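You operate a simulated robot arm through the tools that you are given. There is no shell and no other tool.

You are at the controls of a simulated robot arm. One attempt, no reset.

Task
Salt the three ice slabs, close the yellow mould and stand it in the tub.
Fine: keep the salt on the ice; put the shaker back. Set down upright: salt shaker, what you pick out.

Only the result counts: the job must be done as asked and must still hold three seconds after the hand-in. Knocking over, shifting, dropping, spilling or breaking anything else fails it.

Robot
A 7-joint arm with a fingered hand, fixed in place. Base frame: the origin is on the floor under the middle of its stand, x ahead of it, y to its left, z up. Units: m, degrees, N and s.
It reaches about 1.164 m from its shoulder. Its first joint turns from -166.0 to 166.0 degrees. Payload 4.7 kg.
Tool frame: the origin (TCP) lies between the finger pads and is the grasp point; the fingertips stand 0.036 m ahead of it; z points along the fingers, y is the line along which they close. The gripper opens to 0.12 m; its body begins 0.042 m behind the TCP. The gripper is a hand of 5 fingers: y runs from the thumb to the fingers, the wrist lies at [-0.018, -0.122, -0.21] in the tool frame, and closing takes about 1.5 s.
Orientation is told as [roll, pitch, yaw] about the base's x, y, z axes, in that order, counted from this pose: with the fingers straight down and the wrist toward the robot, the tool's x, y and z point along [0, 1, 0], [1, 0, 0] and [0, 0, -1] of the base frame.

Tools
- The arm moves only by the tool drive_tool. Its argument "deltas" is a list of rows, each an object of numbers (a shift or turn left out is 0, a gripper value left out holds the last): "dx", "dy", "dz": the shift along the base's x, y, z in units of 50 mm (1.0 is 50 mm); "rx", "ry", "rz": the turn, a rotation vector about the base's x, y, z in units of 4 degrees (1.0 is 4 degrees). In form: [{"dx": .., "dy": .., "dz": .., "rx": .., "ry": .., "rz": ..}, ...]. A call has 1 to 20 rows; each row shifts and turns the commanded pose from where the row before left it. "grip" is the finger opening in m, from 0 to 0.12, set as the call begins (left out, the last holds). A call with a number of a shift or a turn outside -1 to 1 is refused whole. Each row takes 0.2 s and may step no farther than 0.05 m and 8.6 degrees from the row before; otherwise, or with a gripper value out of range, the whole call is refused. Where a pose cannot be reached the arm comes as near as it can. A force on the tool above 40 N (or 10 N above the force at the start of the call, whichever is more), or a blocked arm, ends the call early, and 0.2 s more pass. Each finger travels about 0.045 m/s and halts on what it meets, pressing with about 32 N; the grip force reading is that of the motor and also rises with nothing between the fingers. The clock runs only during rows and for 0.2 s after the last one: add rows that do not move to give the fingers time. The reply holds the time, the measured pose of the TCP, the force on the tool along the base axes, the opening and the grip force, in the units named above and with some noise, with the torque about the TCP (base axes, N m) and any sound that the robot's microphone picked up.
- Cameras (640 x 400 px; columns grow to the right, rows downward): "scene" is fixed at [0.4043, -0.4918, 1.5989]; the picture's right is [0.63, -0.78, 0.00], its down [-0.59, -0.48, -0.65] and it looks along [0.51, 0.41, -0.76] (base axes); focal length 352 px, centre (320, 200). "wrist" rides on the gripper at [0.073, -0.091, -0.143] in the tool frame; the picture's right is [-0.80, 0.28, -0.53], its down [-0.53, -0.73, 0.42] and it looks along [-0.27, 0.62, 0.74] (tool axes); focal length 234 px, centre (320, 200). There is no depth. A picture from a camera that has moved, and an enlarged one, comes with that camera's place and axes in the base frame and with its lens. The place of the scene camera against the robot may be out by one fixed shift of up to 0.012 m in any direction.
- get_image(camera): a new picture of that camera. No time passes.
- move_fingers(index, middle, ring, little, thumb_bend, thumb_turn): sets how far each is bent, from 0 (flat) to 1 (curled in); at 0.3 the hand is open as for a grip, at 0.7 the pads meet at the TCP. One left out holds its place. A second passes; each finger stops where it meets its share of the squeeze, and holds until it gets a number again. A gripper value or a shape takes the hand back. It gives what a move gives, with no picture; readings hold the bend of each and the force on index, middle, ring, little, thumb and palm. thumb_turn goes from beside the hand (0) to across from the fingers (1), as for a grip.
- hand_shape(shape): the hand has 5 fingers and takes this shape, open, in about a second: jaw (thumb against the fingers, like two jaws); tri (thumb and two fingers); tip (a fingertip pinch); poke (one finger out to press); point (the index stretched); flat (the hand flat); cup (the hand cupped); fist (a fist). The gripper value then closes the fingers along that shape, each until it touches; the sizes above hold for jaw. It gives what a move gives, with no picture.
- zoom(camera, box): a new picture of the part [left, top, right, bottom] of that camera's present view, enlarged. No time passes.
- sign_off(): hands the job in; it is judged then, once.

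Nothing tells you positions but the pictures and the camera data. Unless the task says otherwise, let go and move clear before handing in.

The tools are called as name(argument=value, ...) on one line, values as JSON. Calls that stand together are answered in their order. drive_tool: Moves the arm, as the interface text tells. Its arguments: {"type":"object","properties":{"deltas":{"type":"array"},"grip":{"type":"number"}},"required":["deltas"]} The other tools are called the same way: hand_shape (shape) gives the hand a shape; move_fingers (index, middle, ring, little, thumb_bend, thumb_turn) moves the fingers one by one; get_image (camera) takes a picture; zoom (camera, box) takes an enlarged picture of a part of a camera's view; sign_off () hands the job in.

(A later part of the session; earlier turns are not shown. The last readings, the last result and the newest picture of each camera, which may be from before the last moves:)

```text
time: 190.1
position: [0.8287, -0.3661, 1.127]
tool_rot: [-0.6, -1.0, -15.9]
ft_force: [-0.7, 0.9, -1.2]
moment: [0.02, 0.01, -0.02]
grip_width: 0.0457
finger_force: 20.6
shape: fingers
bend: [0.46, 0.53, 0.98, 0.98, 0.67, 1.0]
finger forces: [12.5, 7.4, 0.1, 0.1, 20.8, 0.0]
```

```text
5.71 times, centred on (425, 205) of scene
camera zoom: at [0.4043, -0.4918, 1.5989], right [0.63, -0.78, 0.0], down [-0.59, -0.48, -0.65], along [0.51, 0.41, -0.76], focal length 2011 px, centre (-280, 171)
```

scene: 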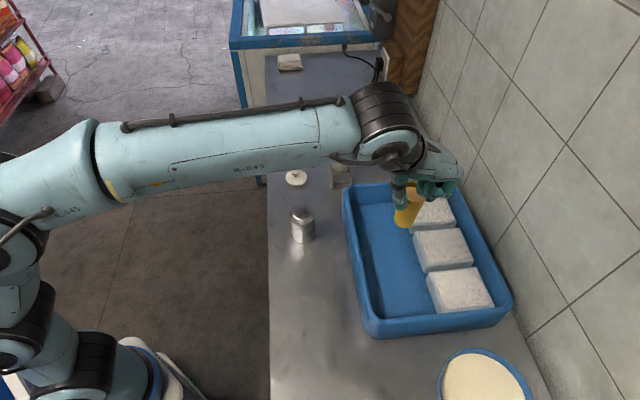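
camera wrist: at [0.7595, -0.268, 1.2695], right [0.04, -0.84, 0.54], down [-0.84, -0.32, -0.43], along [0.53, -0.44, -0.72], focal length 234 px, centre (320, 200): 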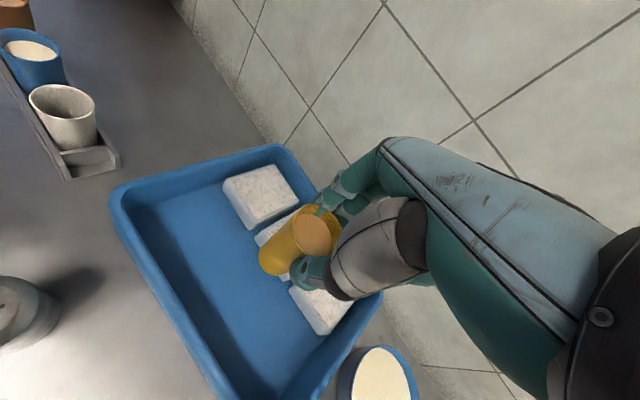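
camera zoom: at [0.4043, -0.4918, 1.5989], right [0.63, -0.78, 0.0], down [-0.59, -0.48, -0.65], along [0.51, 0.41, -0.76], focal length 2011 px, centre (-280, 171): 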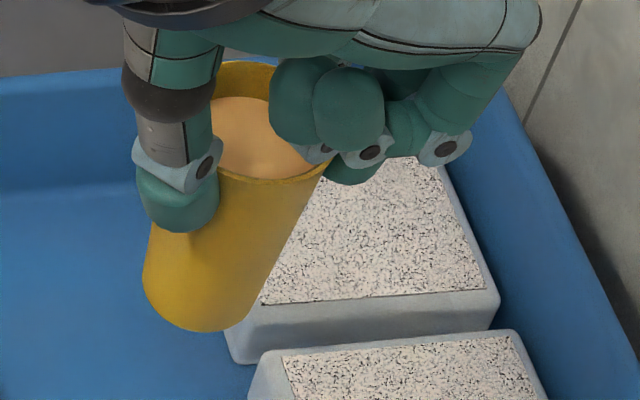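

The cup leans ~4° toward the thumb in my grip; I'll correct that with a small pitch, then check.

drive_tool(deltas=[{"rx": -0.13, "ry": -0.48}, {"rx": -0.13, "ry": -0.48}, {"dx": 0}])

zoom(camera="scene", box=[400, 170, 450, 240])

```text
time: 190.9
position: [0.8281, -0.3659, 1.1275]
tool_rot: [-0.5, -5.0, -15.8]
ft_force: [0.6, 0.4, -1.3]
moment: [0.01, 0.04, 0.01]
grip_width: 0.046
finger_force: 19.9
shape: fingers
bend: [0.46, 0.53, 0.98, 0.98, 0.67, 1.0]
finger forces: [12.4, 7.4, 0.0, 0.0, 20.9, 0.1]
```

```text
5.71 times, centred on (425, 205) of scene
camera zoom: at [0.4043, -0.4918, 1.5989], right [0.63, -0.78, 0.0], down [-0.59, -0.48, -0.65], along [0.51, 0.41, -0.76], focal length 2011 px, centre (-280, 171)
```

zoom: 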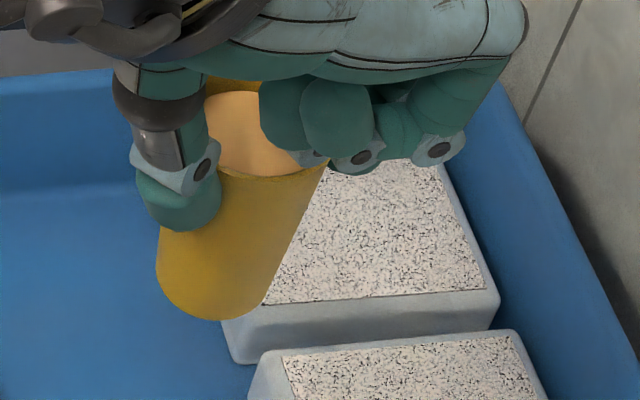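

drive_tool(deltas=[{"rx": -0.16, "ry": -0.58}, {"dz": -0.2}, {"dz": -0.4}, {"dz": -0.5}, {"dz": -0.5}, {"dz": -0.4}, {"dz": -0.3}, {"dz": 0}])

zoom(camera="scene", box=[370, 180, 470, 280])

get_image(camera="wrist")

```text
time: 192.7
position: [0.8264, -0.3649, 1.0143]
tool_rot: [-0.5, -7.4, -15.9]
ft_force: [-1.0, 0.0, -1.0]
moment: [0.03, 0.03, 0.0]
grip_width: 0.0461
finger_force: 19.8
shape: fingers
bend: [0.46, 0.53, 0.98, 0.98, 0.67, 1.0]
finger forces: [12.4, 7.4, 0.1, 0.0, 20.9, 0.1]
```

```text
4.00 times, centred on (420, 230) of scene
camera zoom: at [0.4043, -0.4918, 1.5989], right [0.63, -0.78, 0.0], down [-0.59, -0.48, -0.65], along [0.51, 0.41, -0.76], focal length 1408 px, centre (-80, 80)
```

zoom: 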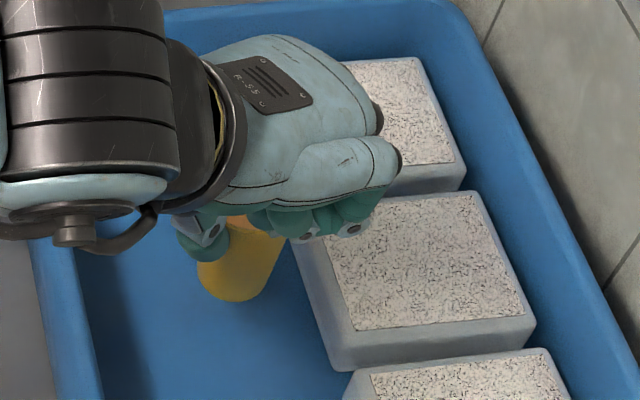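

```text
taken
camera wrist: at [0.7427, -0.264, 1.1447], right [-0.02, -0.83, 0.56], down [-0.79, -0.33, -0.51], along [0.61, -0.46, -0.65], focal length 234 px, centre (320, 200)
```

wrist: 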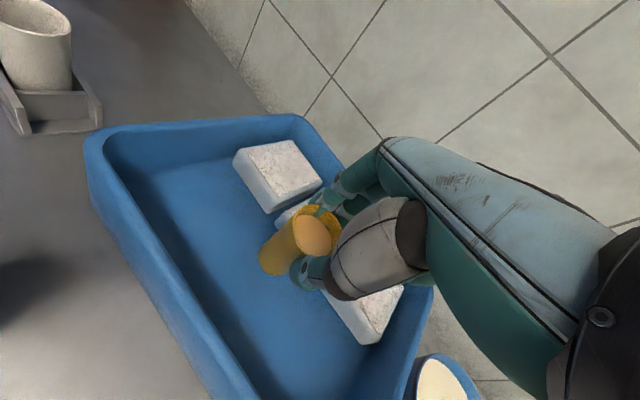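

Over clear tub floor. Lowering further in small steps.

drive_tool(deltas=[{"dz": -0.2}, {"dz": -0.15}, {"dz": -0.1}, {"dz": 0}])

drive_tool(deltas=[{"dz": -0.08}, {"dz": 0}])

drive_tool(deltas=[{"dz": -0.06}, {"dz": 0}])

```text
time: 193.7
position: [0.8266, -0.3654, 0.991]
tool_rot: [-0.5, -7.3, -15.7]
ft_force: [0.1, 0.3, -0.2]
moment: [-0.01, 0.04, 0.02]
grip_width: 0.0459
finger_force: 20.6
shape: fingers
bend: [0.46, 0.53, 0.98, 0.98, 0.67, 1.0]
finger forces: [12.3, 7.4, 0.0, 0.0, 20.8, 0.0]
```

```text
time: 194.3
position: [0.8276, -0.3636, 0.988]
tool_rot: [-0.5, -7.5, -15.9]
ft_force: [0.2, -0.5, -1.3]
moment: [0.02, 0.02, 0.0]
grip_width: 0.0461
finger_force: 20.2
shape: fingers
bend: [0.46, 0.53, 0.98, 0.98, 0.67, 1.0]
finger forces: [12.3, 7.3, 0.0, 0.0, 21.0, 0.0]
```

```text
time: 194.9
position: [0.8278, -0.3658, 0.9842]
tool_rot: [-0.5, -7.3, -15.9]
ft_force: [-0.3, -0.3, -1.2]
moment: [0.01, 0.09, -0.03]
grip_width: 0.0459
finger_force: 20.5
shape: fingers
bend: [0.46, 0.53, 0.98, 0.98, 0.67, 1.0]
finger forces: [12.3, 7.3, 0.0, 0.1, 20.9, 0.0]
```

drive_tool(deltas=[{"dz": -0.05}, {"dz": 0}])

drive_tool(deltas=[{"dz": -0.05}, {"dz": 0}])

zoom(camera="scene", box=[380, 200, 450, 270])

```text
time: 195.5
position: [0.8278, -0.3647, 0.9825]
tool_rot: [-0.5, -7.4, -15.9]
ft_force: [-0.4, 0.1, -1.9]
moment: [-0.02, 0.03, -0.02]
grip_width: 0.0459
finger_force: 20.8
shape: fingers
bend: [0.46, 0.53, 0.98, 0.98, 0.67, 1.0]
finger forces: [12.3, 7.5, 0.1, 0.0, 20.9, 0.0]
```

```text
time: 196.1
position: [0.8285, -0.3647, 0.9805]
tool_rot: [-0.6, -7.3, -15.9]
ft_force: [0.1, 0.3, 3.7]
moment: [0.04, 0.04, 0.0]
grip_width: 0.0456
finger_force: 21.4
shape: fingers
bend: [0.46, 0.53, 0.98, 0.98, 0.67, 1.0]
finger forces: [13.3, 7.7, 0.0, 0.0, 21.7, 0.0]
```

```text
5.71 times, centred on (415, 235) of scene
camera zoom: at [0.4043, -0.4918, 1.5989], right [0.63, -0.78, 0.0], down [-0.59, -0.48, -0.65], along [0.51, 0.41, -0.76], focal length 2011 px, centre (-223, 0)
```

zoom: 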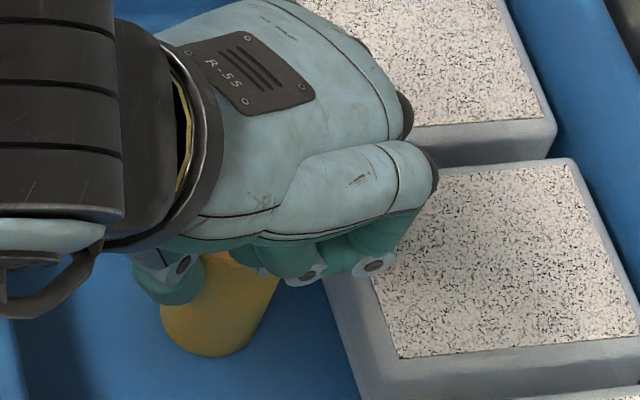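

Contact with the tub floor felt (5 N). Releasing gently with a small opening first.

move_fingers(index=0.41, middle=0.46, thumb_bend=0.62)

zoom(camera="wrist", box=[240, 180, 360, 300])

zoom(camera="scene", box=[380, 200, 450, 270])

```text
time: 197.1
position: [0.8286, -0.3638, 0.98]
tool_rot: [-0.5, -7.5, -15.9]
ft_force: [0.6, -0.4, 0.4]
moment: [0.01, -0.02, 0.02]
grip_width: 0.0583
finger_force: 0.0
shape: fingers
bend: [0.41, 0.46, 0.98, 0.98, 0.62, 1.0]
finger forces: [0.2, 0.0, 0.0, 0.0, 0.0, 0.1]
```

```text
3.33 times, centred on (300, 240) of wrist
camera zoom: at [0.7439, -0.2633, 1.1103], right [-0.02, -0.83, 0.56], down [-0.79, -0.33, -0.51], along [0.61, -0.46, -0.65], focal length 781 px, centre (387, 67)
```

zoom: 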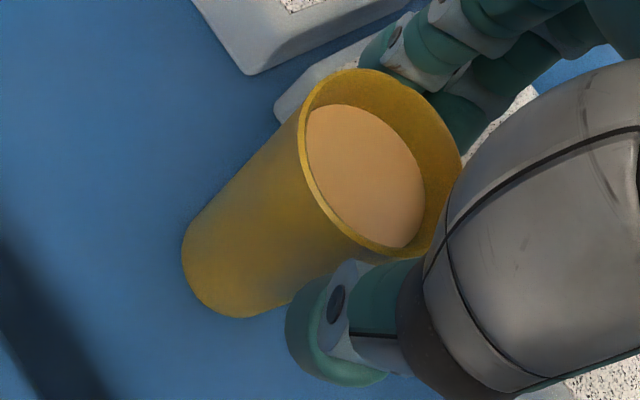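

```text
5.71 times, centred on (415, 235) of scene
camera zoom: at [0.4043, -0.4918, 1.5989], right [0.63, -0.78, 0.0], down [-0.59, -0.48, -0.65], along [0.51, 0.41, -0.76], focal length 2011 px, centre (-223, 0)
```

zoom: 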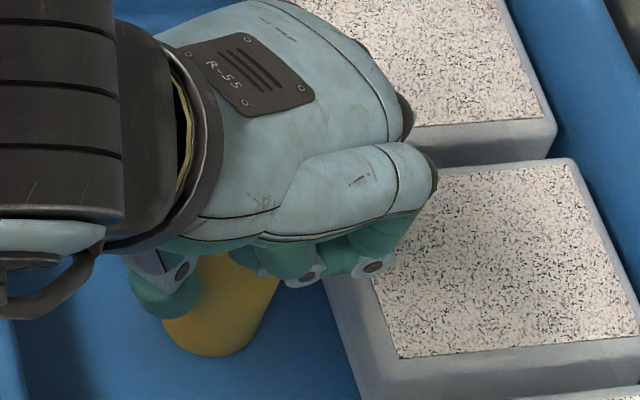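

The cup stands on its own. Opening wider and rising straight up.

move_fingers(index=0.3, middle=0.3, thumb_bend=0.5)

drive_tool(deltas=[{"dz": 0.2}, {"dz": 0.4}, {"dz": 0.6}, {"dz": 0.8}, {"dz": 0.8}, {"dz": 0.8}, {"dz": 0.4}, {"dz": 0}])

get_image(camera="wrist")

get_image(camera="scene")

```text
time: 198.1
position: [0.8277, -0.3648, 0.9812]
tool_rot: [-0.6, -7.4, -15.9]
ft_force: [0.6, 0.5, -1.0]
moment: [-0.01, -0.03, 0.04]
grip_width: 0.0922
finger_force: 0.0
shape: fingers
bend: [0.3, 0.3, 0.98, 0.98, 0.5, 1.0]
finger forces: [0.1, 0.1, 0.0, 0.0, 0.0, 0.0]
```

```text
time: 199.9
position: [0.8274, -0.3633, 1.1794]
tool_rot: [-0.4, -7.4, -15.9]
ft_force: [0.2, -0.1, 0.1]
moment: [0.03, 0.05, -0.02]
grip_width: 0.0922
finger_force: 0.1
shape: fingers
bend: [0.3, 0.3, 0.98, 0.98, 0.5, 1.0]
finger forces: [0.1, 0.0, 0.0, 0.0, 0.0, 0.0]
```

```text
taken
camera wrist: at [0.7439, -0.2628, 1.309], right [-0.02, -0.83, 0.56], down [-0.79, -0.33, -0.51], along [0.61, -0.46, -0.65], focal length 234 px, centre (320, 200)
```

wrist: 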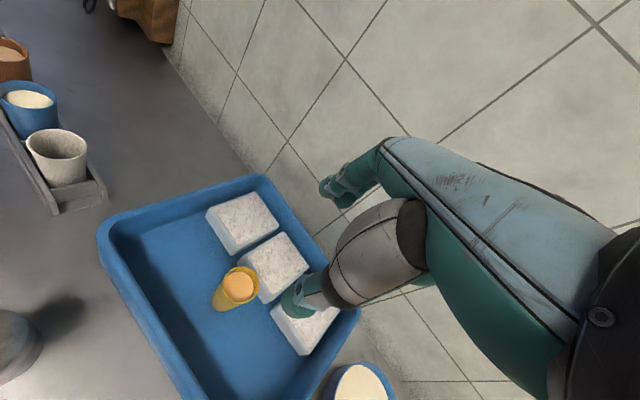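

```text
taken
```

scene: 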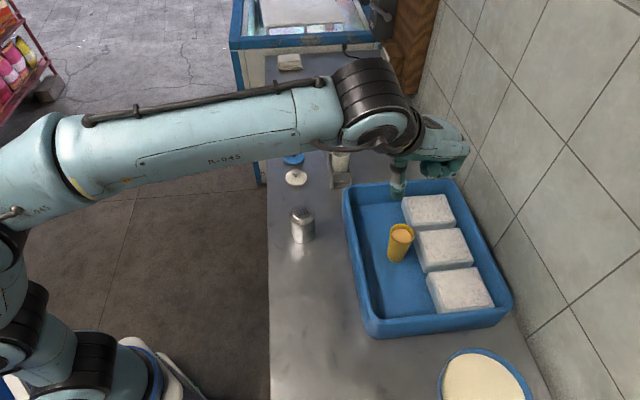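

The yellow mould stands upright in the tub. I'll measure its rim position for the lid placement.

zoom(camera="wrist", box=[190, 240, 290, 330])

zoom(camera="scene", box=[375, 210, 425, 270])

```text
4.44 times, centred on (240, 285) of wrist
camera zoom: at [0.7439, -0.2628, 1.309], right [-0.02, -0.83, 0.56], down [-0.79, -0.33, -0.51], along [0.61, -0.46, -0.65], focal length 1041 px, centre (676, -178)
```

zoom: 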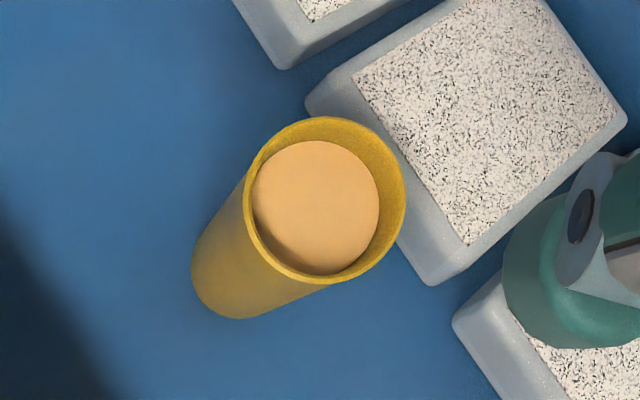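

```text
6.67 times, centred on (400, 240) of scene
camera zoom: at [0.4043, -0.4918, 1.5989], right [0.63, -0.78, 0.0], down [-0.59, -0.48, -0.65], along [0.51, 0.41, -0.76], focal length 2346 px, centre (-213, -67)
```

zoom: 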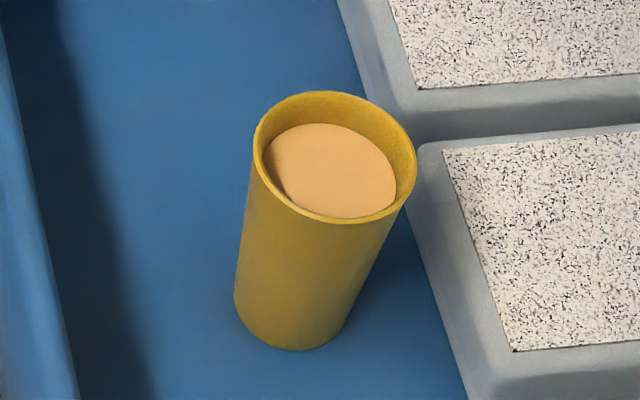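

Rim centre in the tub ≈(0.8525,-0.364,0.961). Now back to the yellow lid: levelling the hand, moving high over to it, and setting the level pinch half-open.

drive_tool(deltas=[{"rx": 0.25, "ry": 0.89, "dx": 0.15, "dy": 0.3}, {"rx": 0.25, "ry": 0.89, "dx": 0.3, "dy": 0.6}, {"dx": 0.38, "dy": 0.82}, {"dx": 0.38, "dy": 0.82}, {"dx": 0.38, "dy": 0.82}, {"dx": 0.38, "dy": 0.82}, {"dx": 0.38, "dy": 0.82, "dz": -0.1}, {"dx": 0.38, "dy": 0.82, "dz": -0.1}, {"dx": 0.38, "dy": 0.82, "dz": -0.2}, {"dx": 0.38, "dy": 0.82, "dz": -0.2}, {"dx": 0.38, "dy": 0.82, "dz": -0.2}, {"dx": 0.38, "dy": 0.82, "dz": -0.2}, {"dx": 0.3, "dy": 0.8, "dz": -0.2}, {"dx": 0.2, "dy": 0.5}, {"dx": 0.1, "dy": 0.2}, {"dx": 0}])

move_fingers(index=0.4, middle=0.98, ring=0.98, little=0.98, thumb_bend=0.62, thumb_turn=1.0)

get_image(camera="wrist")

get_image(camera="scene")

```text
time: 203.3
position: [1.0714, 0.1668, 1.1206]
tool_rot: [-0.6, 0.0, -15.9]
ft_force: [0.2, 0.2, 0.3]
moment: [-0.03, 0.02, -0.02]
grip_width: 0.0922
finger_force: 0.0
shape: fingers
bend: [0.3, 0.3, 0.98, 0.98, 0.5, 1.0]
finger forces: [0.0, 0.1, 0.1, 0.1, 0.0, 0.0]
```

```text
time: 204.3
position: [1.0697, 0.166, 1.1215]
tool_rot: [-0.6, -0.1, -15.9]
ft_force: [1.0, 0.2, -0.4]
moment: [-0.02, 0.0, 0.01]
grip_width: 0.0602
finger_force: 0.1
shape: fingers
bend: [0.4, 0.98, 0.98, 0.98, 0.62, 1.0]
finger forces: [0.0, 0.1, 0.0, 0.0, 0.0, 0.0]
```

```text
taken
camera wrist: at [1.0034, 0.2622, 1.2649], right [0.05, -0.84, 0.53], down [-0.85, -0.32, -0.42], along [0.52, -0.43, -0.73], focal length 234 px, centre (320, 200)
```

wrist: 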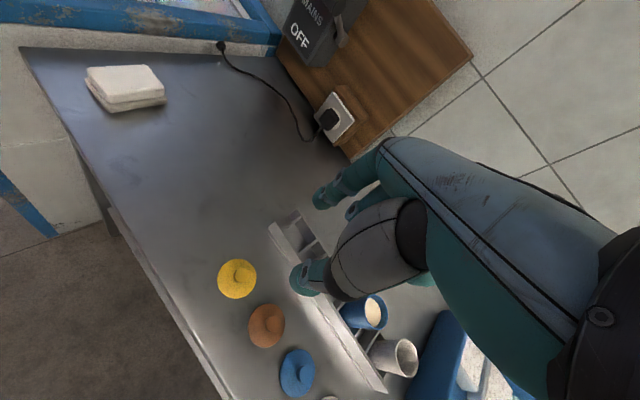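

```text
taken
```

scene: 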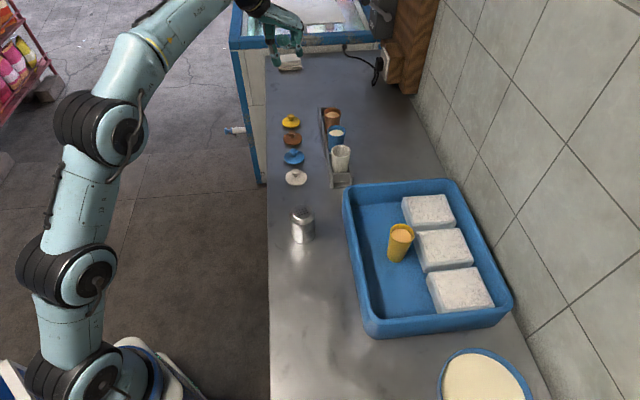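

zoom(camera="wrist", box=[190, 220, 350, 360])

```text
2.86 times, centred on (270, 290) of wrist
camera zoom: at [1.0034, 0.2622, 1.2649], right [0.05, -0.84, 0.53], down [-0.85, -0.32, -0.42], along [0.52, -0.43, -0.73], focal length 669 px, centre (463, -57)
```

zoom: 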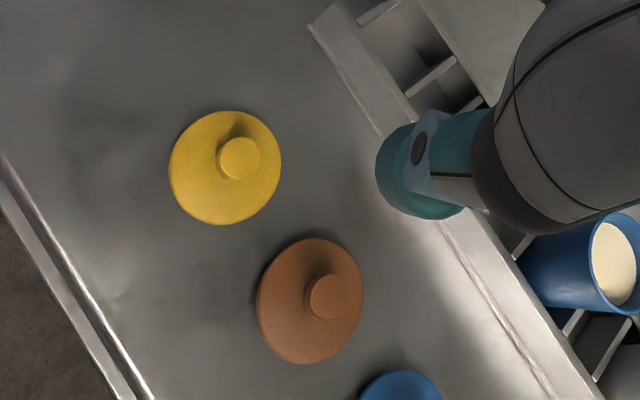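

Lid centre ≈(1.083,0.1726). Adjusting and descending to 1.0 to check alignment with the fingertips.

drive_tool(deltas=[{"dx": 0.04, "dy": 0.11, "dz": -0.5}, {"dz": -0.7}, {"dz": -0.7}, {"dz": -0.5}, {"dz": 0}])

zoom(camera="wrist", box=[200, 150, 400, 350])

zoom(camera="scene", box=[250, 60, 350, 160])

```text
time: 205.5
position: [1.0722, 0.1711, 0.9982]
tool_rot: [-0.6, -0.1, -15.9]
ft_force: [0.9, 0.3, 0.6]
moment: [-0.02, 0.03, -0.02]
grip_width: 0.0603
finger_force: 0.1
shape: fingers
bend: [0.4, 0.98, 0.98, 0.98, 0.62, 1.0]
finger forces: [0.0, 0.0, 0.0, 0.0, 0.1, 0.0]
```

```text
2.00 times, centred on (300, 250) of wrist
camera zoom: at [1.0045, 0.2669, 1.1414], right [0.05, -0.84, 0.53], down [-0.85, -0.32, -0.42], along [0.52, -0.43, -0.73], focal length 468 px, centre (360, 100)
```

zoom: 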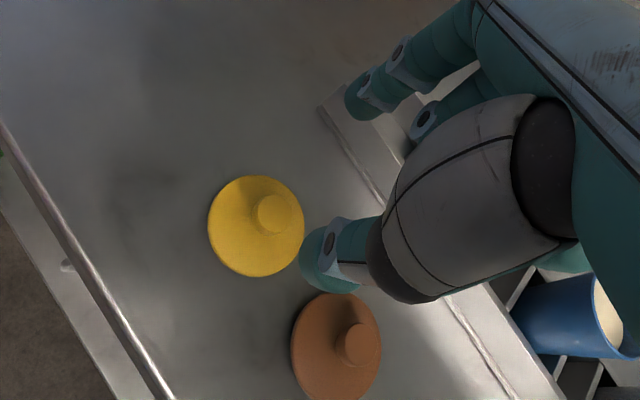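

```text
4.00 times, centred on (300, 110) of scene
camera zoom: at [0.4043, -0.4918, 1.5989], right [0.63, -0.78, 0.0], down [-0.59, -0.48, -0.65], along [0.51, 0.41, -0.76], focal length 1408 px, centre (400, 560)
```

zoom: 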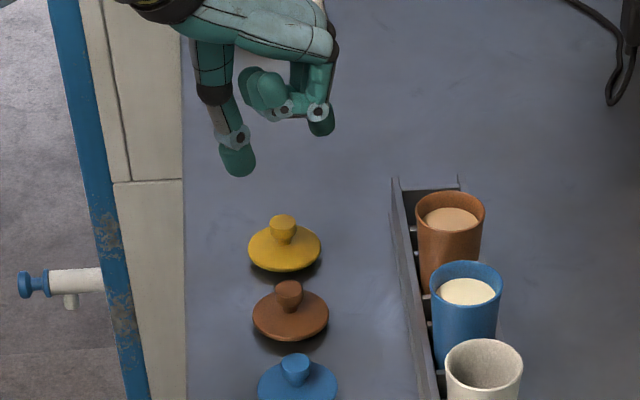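

drive_tool(deltas=[{"dz": -0.4}, {"dz": -0.4}, {"dz": -0.3}, {"dz": -0.15}, {"dz": 0}])

zoom(camera="wrist", box=[250, 170, 370, 290])

zoom(camera="scene", box=[260, 80, 330, 150])

```text
time: 206.7
position: [1.0715, 0.1704, 0.937]
tool_rot: [-0.6, 0.0, -16.0]
ft_force: [-0.1, 0.2, -0.1]
moment: [0.0, 0.04, -0.01]
grip_width: 0.0606
finger_force: 0.1
shape: fingers
bend: [0.4, 0.98, 0.98, 0.98, 0.62, 1.0]
finger forces: [0.0, 0.0, 0.0, 0.0, 0.0, 0.0]
```

```text
3.33 times, centred on (310, 230) of wrist
camera zoom: at [1.005, 0.2669, 1.08], right [0.05, -0.84, 0.53], down [-0.85, -0.32, -0.42], along [0.52, -0.43, -0.74], focal length 781 px, centre (353, 100)
```

zoom: 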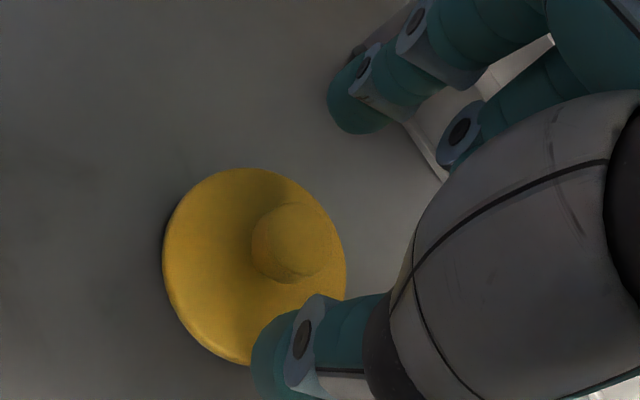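

```text
5.71 times, centred on (295, 115) of scene
camera zoom: at [0.4043, -0.4918, 1.5989], right [0.63, -0.78, 0.0], down [-0.59, -0.48, -0.65], along [0.51, 0.41, -0.76], focal length 2011 px, centre (463, 686)
```

zoom: 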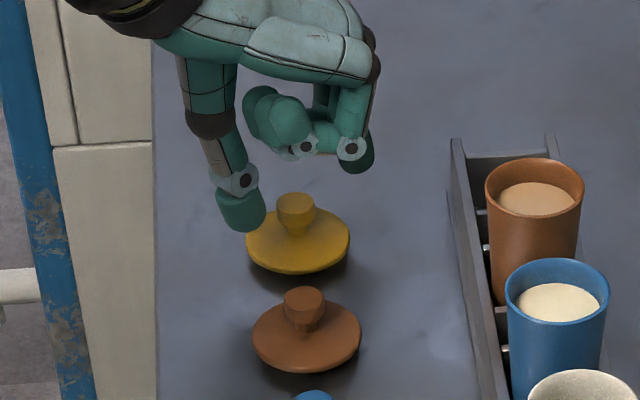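

Alignment is good: the knob will sit midway between thumb and index. Descending the last centimetres, feeling for the lid disc.

drive_tool(deltas=[{"dz": -0.1}, {"dz": -0.1}, {"dz": 0}])

drive_tool(deltas=[{"dz": -0.06}, {"dz": 0}])

drive_tool(deltas=[{"dz": -0.06}, {"dz": 0}])

zoom(camera="wrist", box=[250, 170, 370, 290])

zoom(camera="scene", box=[260, 80, 330, 150])

```text
time: 207.5
position: [1.0724, 0.171, 0.926]
tool_rot: [-0.6, 0.1, -15.9]
ft_force: [-0.7, 1.1, 0.0]
moment: [0.01, 0.01, -0.01]
grip_width: 0.06
finger_force: 0.1
shape: fingers
bend: [0.4, 0.98, 0.98, 0.98, 0.62, 1.0]
finger forces: [0.1, 0.0, 0.1, 0.0, 0.0, 0.1]
```

```text
time: 208.1
position: [1.0725, 0.1702, 0.9241]
tool_rot: [-0.7, -0.1, -16.0]
ft_force: [-0.5, -1.1, 0.0]
moment: [-0.01, -0.02, -0.02]
grip_width: 0.0604
finger_force: 0.1
shape: fingers
bend: [0.4, 0.98, 0.98, 0.98, 0.62, 1.0]
finger forces: [0.0, 0.1, 0.1, 0.0, 0.0, 0.0]
```

```text
time: 208.7
position: [1.0721, 0.1707, 0.9216]
tool_rot: [-0.5, 0.0, -15.9]
ft_force: [-0.1, -0.1, -0.3]
moment: [0.0, -0.02, 0.0]
grip_width: 0.0603
finger_force: 0.1
shape: fingers
bend: [0.4, 0.98, 0.98, 0.98, 0.62, 1.0]
finger forces: [0.1, 0.1, 0.1, 0.0, 0.0, 0.0]
```

```text
3.33 times, centred on (310, 230) of wrist
camera zoom: at [1.0055, 0.2682, 1.0644], right [0.05, -0.84, 0.53], down [-0.85, -0.32, -0.42], along [0.52, -0.43, -0.73], focal length 781 px, centre (353, 100)
```

zoom: 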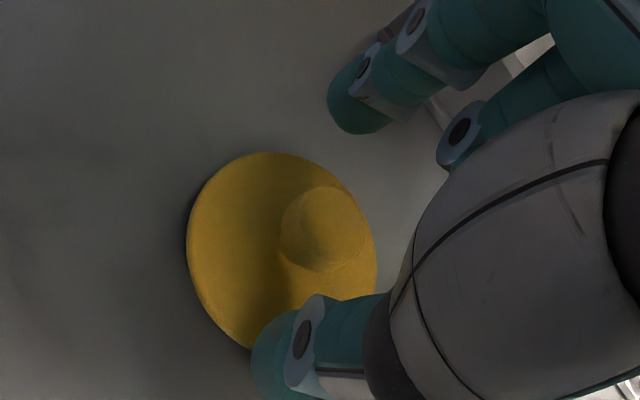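

```text
5.71 times, centred on (295, 115) of scene
camera zoom: at [0.4043, -0.4918, 1.5989], right [0.63, -0.78, 0.0], down [-0.59, -0.48, -0.65], along [0.51, 0.41, -0.76], focal length 2011 px, centre (463, 686)
```

zoom: 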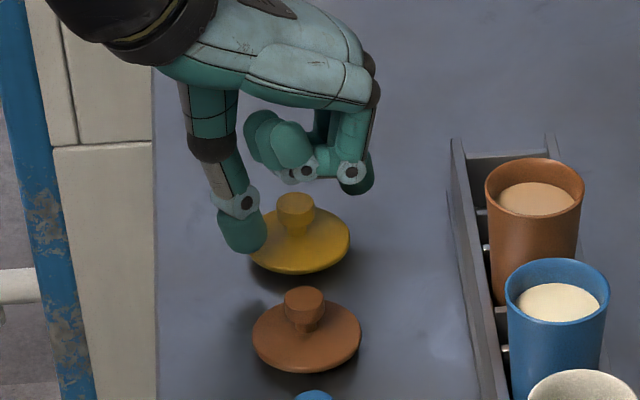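

drive_tool(deltas=[{"dz": -0.05}, {"dz": 0}])

drive_tool(deltas=[{"dz": -0.05}, {"dz": 0}])

zoom(camera="wrist", box=[250, 170, 370, 290])

```text
time: 209.3
position: [1.0722, 0.1714, 0.9175]
tool_rot: [-0.5, 0.0, -15.9]
ft_force: [0.0, -0.7, -0.3]
moment: [-0.01, 0.04, 0.03]
grip_width: 0.0603
finger_force: 0.0
shape: fingers
bend: [0.4, 0.98, 0.98, 0.98, 0.62, 1.0]
finger forces: [0.0, 0.0, 0.0, 0.0, 0.0, 0.0]
```

```text
time: 209.9
position: [1.0731, 0.1724, 0.9164]
tool_rot: [-0.6, 0.0, -15.9]
ft_force: [-0.6, 0.5, -0.1]
moment: [-0.04, -0.01, 0.0]
grip_width: 0.0602
finger_force: 0.1
shape: fingers
bend: [0.4, 0.98, 0.98, 0.98, 0.62, 1.0]
finger forces: [0.0, 0.1, 0.1, 0.0, 0.0, 0.1]
```

```text
3.33 times, centred on (310, 230) of wrist
camera zoom: at [1.0055, 0.2685, 1.0592], right [0.05, -0.84, 0.53], down [-0.85, -0.32, -0.42], along [0.52, -0.43, -0.74], focal length 781 px, centre (353, 100)
```

zoom: 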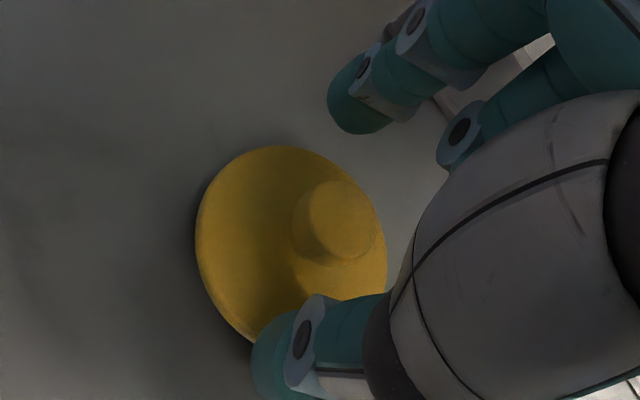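

Pinch centre matches the knob. Closing thumb and index on it.

move_fingers(index=0.62, thumb_bend=0.82)

zoom(camera="wrist", box=[250, 170, 370, 290])

zoom(camera="scene", box=[260, 80, 330, 150])

```text
time: 210.9
position: [1.0726, 0.1721, 0.9164]
tool_rot: [-0.6, -0.1, -15.9]
ft_force: [-0.2, -0.7, 0.5]
moment: [0.02, -0.03, -0.04]
grip_width: 0.0196
finger_force: 10.6
shape: fingers
bend: [0.52, 0.98, 0.98, 0.98, 0.76, 1.0]
finger forces: [10.8, 0.0, 0.0, 0.0, 10.8, 0.0]
```

```text
3.33 times, centred on (310, 230) of wrist
camera zoom: at [1.0055, 0.2685, 1.0592], right [0.05, -0.84, 0.53], down [-0.85, -0.32, -0.42], along [0.52, -0.43, -0.74], focal length 781 px, centre (353, 100)
```

zoom: 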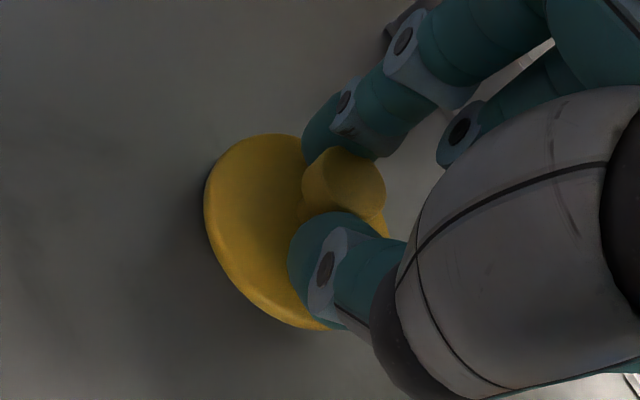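

```text
5.71 times, centred on (295, 115) of scene
camera zoom: at [0.4043, -0.4918, 1.5989], right [0.63, -0.78, 0.0], down [-0.59, -0.48, -0.65], along [0.51, 0.41, -0.76], focal length 2011 px, centre (463, 686)
```

zoom: 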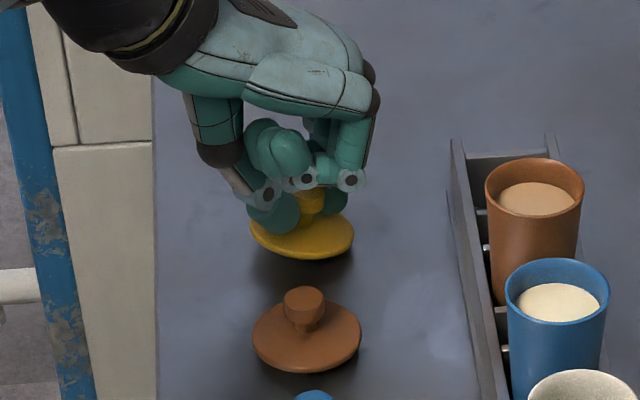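

The knob is pinched (11 N each side). Lifting 2 cm to see how the lid hangs.

drive_tool(deltas=[{"dz": 0.1}, {"dz": 0.2}, {"dz": 0.3}, {"dz": 0.3}, {"dz": 0}])

zoom(camera="wrist", box=[250, 170, 370, 290])

zoom(camera="scene", box=[260, 60, 330, 130])

```text
time: 212.1
position: [1.0721, 0.1701, 0.9605]
tool_rot: [-0.7, 0.1, -15.9]
ft_force: [0.2, -0.1, -0.2]
moment: [0.02, 0.02, 0.0]
grip_width: 0.0193
finger_force: 11.7
shape: fingers
bend: [0.52, 0.98, 0.98, 0.98, 0.76, 1.0]
finger forces: [10.7, 0.0, 0.0, 0.0, 10.8, 0.0]
```

```text
3.33 times, centred on (310, 230) of wrist
camera zoom: at [1.0058, 0.2674, 1.1039], right [0.05, -0.84, 0.53], down [-0.85, -0.32, -0.42], along [0.52, -0.43, -0.74], focal length 781 px, centre (353, 100)
```

zoom: 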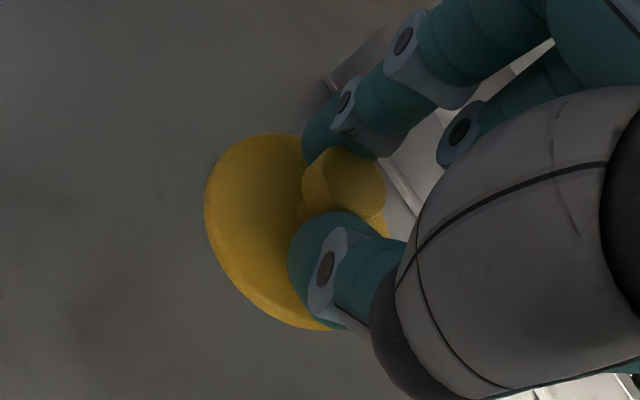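

```text
5.71 times, centred on (295, 95) of scene
camera zoom: at [0.4043, -0.4918, 1.5989], right [0.63, -0.78, 0.0], down [-0.59, -0.48, -0.65], along [0.51, 0.41, -0.76], focal length 2011 px, centre (463, 800)
```

zoom: 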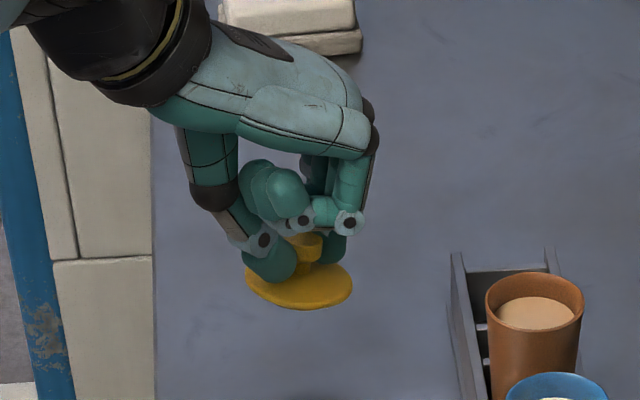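

The lid is lifted but leans several degrees. I'll raise it a bit more and tilt the hand to level it, then check.

drive_tool(deltas=[{"dz": 0.4}, {"dz": 0.5}, {"dz": 0.5}, {"dz": 0.4, "rx": -0.27, "ry": -0.96}, {"rx": -0.27, "ry": -0.96}, {"rx": 0.9, "ry": -0.26}, {"dz": 0}])

zoom(camera="wrist", box=[250, 170, 370, 290])

zoom(camera="scene", box=[260, 30, 330, 100])

```text
time: 213.7
position: [1.0743, 0.172, 1.0512]
tool_rot: [3.3, -8.0, -16.4]
ft_force: [1.0, 0.2, 0.8]
moment: [0.02, 0.0, -0.01]
grip_width: 0.0195
finger_force: 10.9
shape: fingers
bend: [0.52, 0.98, 0.98, 0.98, 0.76, 1.0]
finger forces: [10.8, 0.0, 0.1, 0.0, 10.8, 0.1]
```

```text
3.33 times, centred on (310, 230) of wrist
camera zoom: at [0.9857, 0.2652, 1.1843], right [-0.03, -0.86, 0.51], down [-0.78, -0.3, -0.55], along [0.63, -0.42, -0.66], focal length 781 px, centre (353, 100)
```

zoom: 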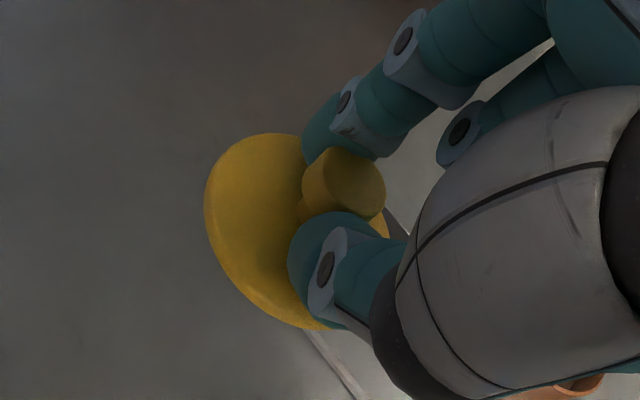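

```text
5.71 times, centred on (295, 65) of scene
camera zoom: at [0.4043, -0.4918, 1.5989], right [0.63, -0.78, 0.0], down [-0.59, -0.48, -0.65], along [0.51, 0.41, -0.76], focal length 2011 px, centre (463, 971)
```

zoom: 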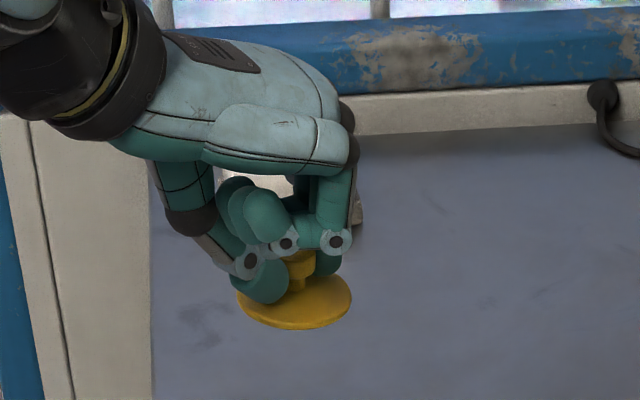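

Nearly level; a small further correction, then travel toward the tub keeping high.

drive_tool(deltas=[{"rx": -0.85, "ry": 0.24}, {"rx": -0.14, "ry": -0.48}, {"dz": 0}])

zoom(camera="scene", box=[260, 30, 330, 100])

```text
time: 214.5
position: [1.0729, 0.1708, 1.0518]
tool_rot: [-0.3, -10.1, -15.9]
ft_force: [0.1, 1.0, 0.4]
moment: [0.01, 0.04, 0.03]
grip_width: 0.0195
finger_force: 11.0
shape: fingers
bend: [0.52, 0.98, 0.98, 0.98, 0.76, 1.0]
finger forces: [10.8, 0.0, 0.1, 0.0, 10.8, 0.0]
```

```text
5.71 times, centred on (295, 65) of scene
camera zoom: at [0.4043, -0.4918, 1.5989], right [0.63, -0.78, 0.0], down [-0.59, -0.48, -0.65], along [0.51, 0.41, -0.76], focal length 2011 px, centre (463, 971)
```

zoom: 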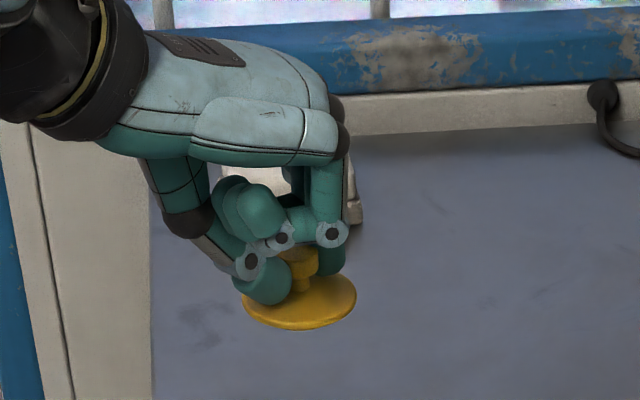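

Level enough. Carrying the lid over to the mould in the tub, high and smooth.

drive_tool(deltas=[{"dz": 0.3, "dx": -0.1}, {"dz": 0.4, "dx": -0.15}, {"dz": 0.4, "dx": -0.2, "dy": -0.2}, {"dz": 0.2, "dx": -0.28, "dy": -0.45}, {"dx": -0.3, "dy": -0.65}, {"dx": -0.3, "dy": -0.7}, {"dx": -0.3, "dy": -0.7}, {"dx": -0.3, "dy": -0.7}, {"dx": -0.3, "dy": -0.7}, {"dx": -0.3, "dy": -0.7}, {"dx": -0.3, "dy": -0.7}, {"dx": -0.3, "dy": -0.7}, {"dx": -0.3, "dy": -0.7}, {"dx": -0.3, "dy": -0.7}, {"dx": -0.3, "dy": -0.7}, {"dx": -0.27, "dy": -0.7}, {"dx": -0.25, "dy": -0.6}, {"dx": -0.2, "dy": -0.45}, {"dx": -0.1, "dy": -0.25}, {"dx": 0}])

get_image(camera="wrist")

get_image(camera="scene")

```text
time: 218.7
position: [0.8295, -0.3454, 1.1158]
tool_rot: [-0.3, -10.1, -15.9]
ft_force: [0.2, 0.0, -0.8]
moment: [-0.02, 0.03, -0.01]
grip_width: 0.0197
finger_force: 10.4
shape: fingers
bend: [0.52, 0.98, 0.98, 0.98, 0.76, 1.0]
finger forces: [10.6, 0.0, 0.1, 0.0, 10.5, 0.0]
```

```text
taken
camera wrist: at [0.7391, -0.2433, 1.2412], right [-0.04, -0.82, 0.57], down [-0.77, -0.34, -0.54], along [0.64, -0.46, -0.62], focal length 234 px, centre (320, 200)
```

wrist: 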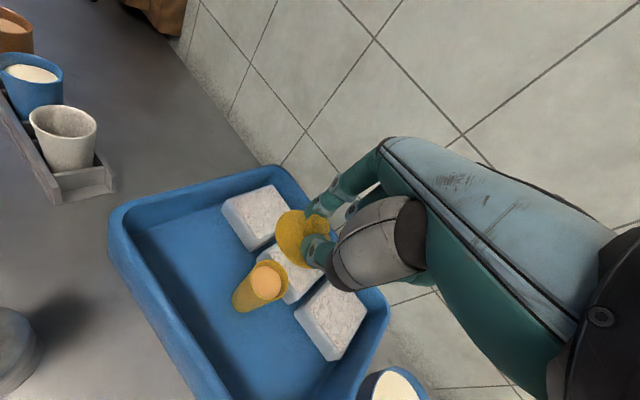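

```text
taken
```

scene: 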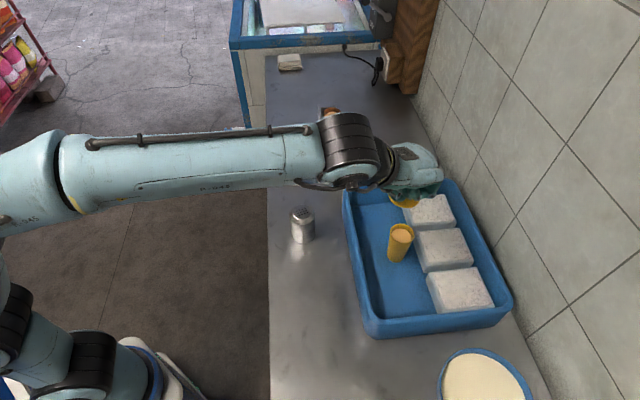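

zoom(camera="wrist", box=[220, 190, 350, 320])

zoom(camera="scene", box=[370, 180, 460, 270])

```text
3.08 times, centred on (285, 255) of wrist
camera zoom: at [0.7391, -0.2433, 1.2412], right [-0.04, -0.82, 0.57], down [-0.77, -0.34, -0.54], along [0.64, -0.46, -0.62], focal length 720 px, centre (428, 31)
```

zoom: 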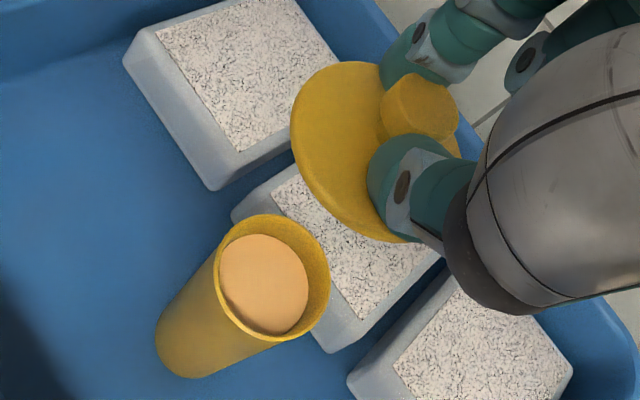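

```text
4.44 times, centred on (415, 225) of scene
camera zoom: at [0.4043, -0.4918, 1.5989], right [0.63, -0.78, 0.0], down [-0.59, -0.48, -0.65], along [0.51, 0.41, -0.76], focal length 1564 px, centre (-102, 89)
```

zoom: 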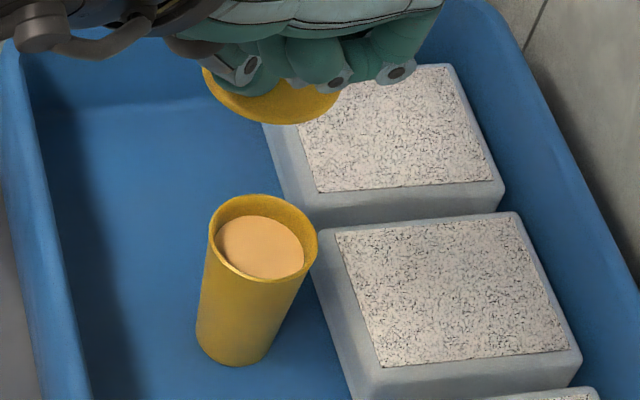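

Both lid and mould are visible together. Shifting to line the lid centre up over the rim and lowering part-way.

drive_tool(deltas=[{"dx": 0.02, "dy": -0.15}, {"dx": 0.01, "dy": -0.2}, {"dz": -0.3}, {"dz": -0.4}, {"dz": -0.3}, {"dz": 0}])

zoom(camera="wrist", box=[220, 180, 350, 310])

zoom(camera="scene", box=[370, 190, 450, 270])

```text
time: 220.1
position: [0.831, -0.3603, 1.0655]
tool_rot: [-0.3, -10.0, -15.8]
ft_force: [-0.2, 0.1, -0.2]
moment: [-0.01, 0.0, -0.04]
grip_width: 0.0198
finger_force: 10.2
shape: fingers
bend: [0.52, 0.98, 0.98, 0.98, 0.76, 1.0]
finger forces: [10.5, 0.0, 0.0, 0.1, 10.5, 0.0]
```

```text
3.08 times, centred on (285, 245) of wrist
camera zoom: at [0.7419, -0.258, 1.192], right [-0.04, -0.82, 0.57], down [-0.77, -0.34, -0.54], along [0.64, -0.46, -0.62], focal length 720 px, centre (428, 62)
```

zoom: 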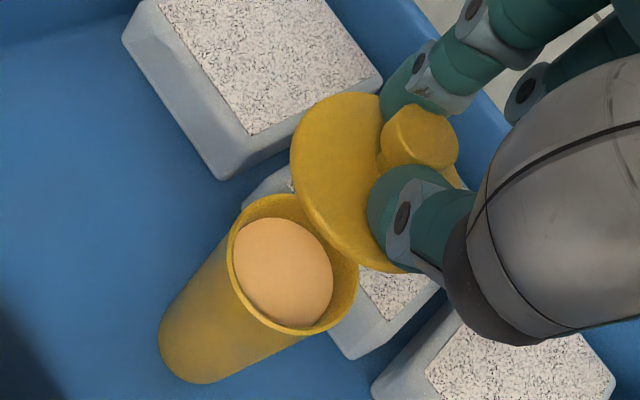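

```text
5.00 times, centred on (410, 230) of scene
camera zoom: at [0.4043, -0.4918, 1.5989], right [0.63, -0.78, 0.0], down [-0.59, -0.48, -0.65], along [0.51, 0.41, -0.76], focal length 1760 px, centre (-130, 50)
```

zoom: 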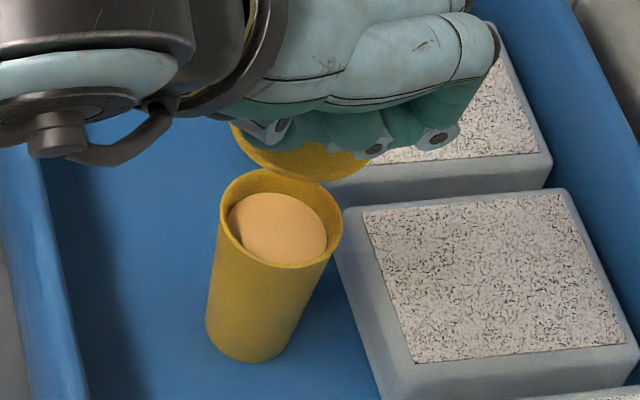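

Only ~4 mm off; correcting and lowering close to the rim.

drive_tool(deltas=[{"dx": 0.02, "dy": -0.08, "dz": -0.2}, {"dz": -0.3}, {"dz": -0.25}, {"dz": 0}])

zoom(camera="wrist", box=[230, 180, 350, 300])

zoom(camera="scene", box=[375, 200, 445, 270])

```text
time: 221.1
position: [0.8327, -0.3637, 1.0283]
tool_rot: [-0.3, -10.0, -15.9]
ft_force: [-0.6, -0.1, -0.5]
moment: [0.02, -0.02, 0.02]
grip_width: 0.0194
finger_force: 10.2
shape: fingers
bend: [0.52, 0.98, 0.98, 0.98, 0.76, 1.0]
finger forces: [10.7, 0.0, 0.1, 0.0, 10.6, 0.0]
```

```text
3.33 times, centred on (290, 240) of wrist
camera zoom: at [0.7424, -0.2621, 1.1539], right [-0.04, -0.82, 0.57], down [-0.77, -0.34, -0.54], along [0.64, -0.46, -0.62], focal length 781 px, centre (420, 67)
```

zoom: 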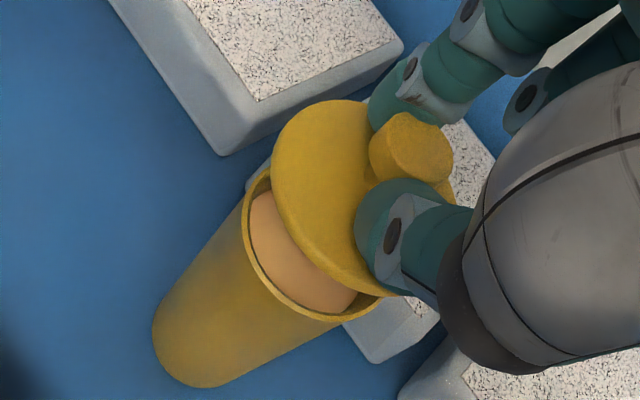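

```text
5.71 times, centred on (410, 235) of scene
camera zoom: at [0.4043, -0.4918, 1.5989], right [0.63, -0.78, 0.0], down [-0.59, -0.48, -0.65], along [0.51, 0.41, -0.76], focal length 2011 px, centre (-194, 0)
```

zoom: 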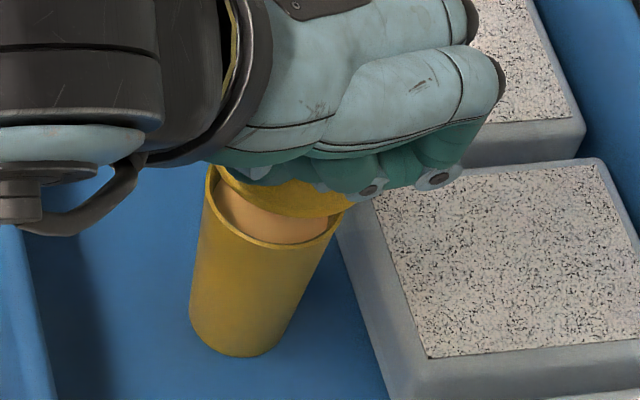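

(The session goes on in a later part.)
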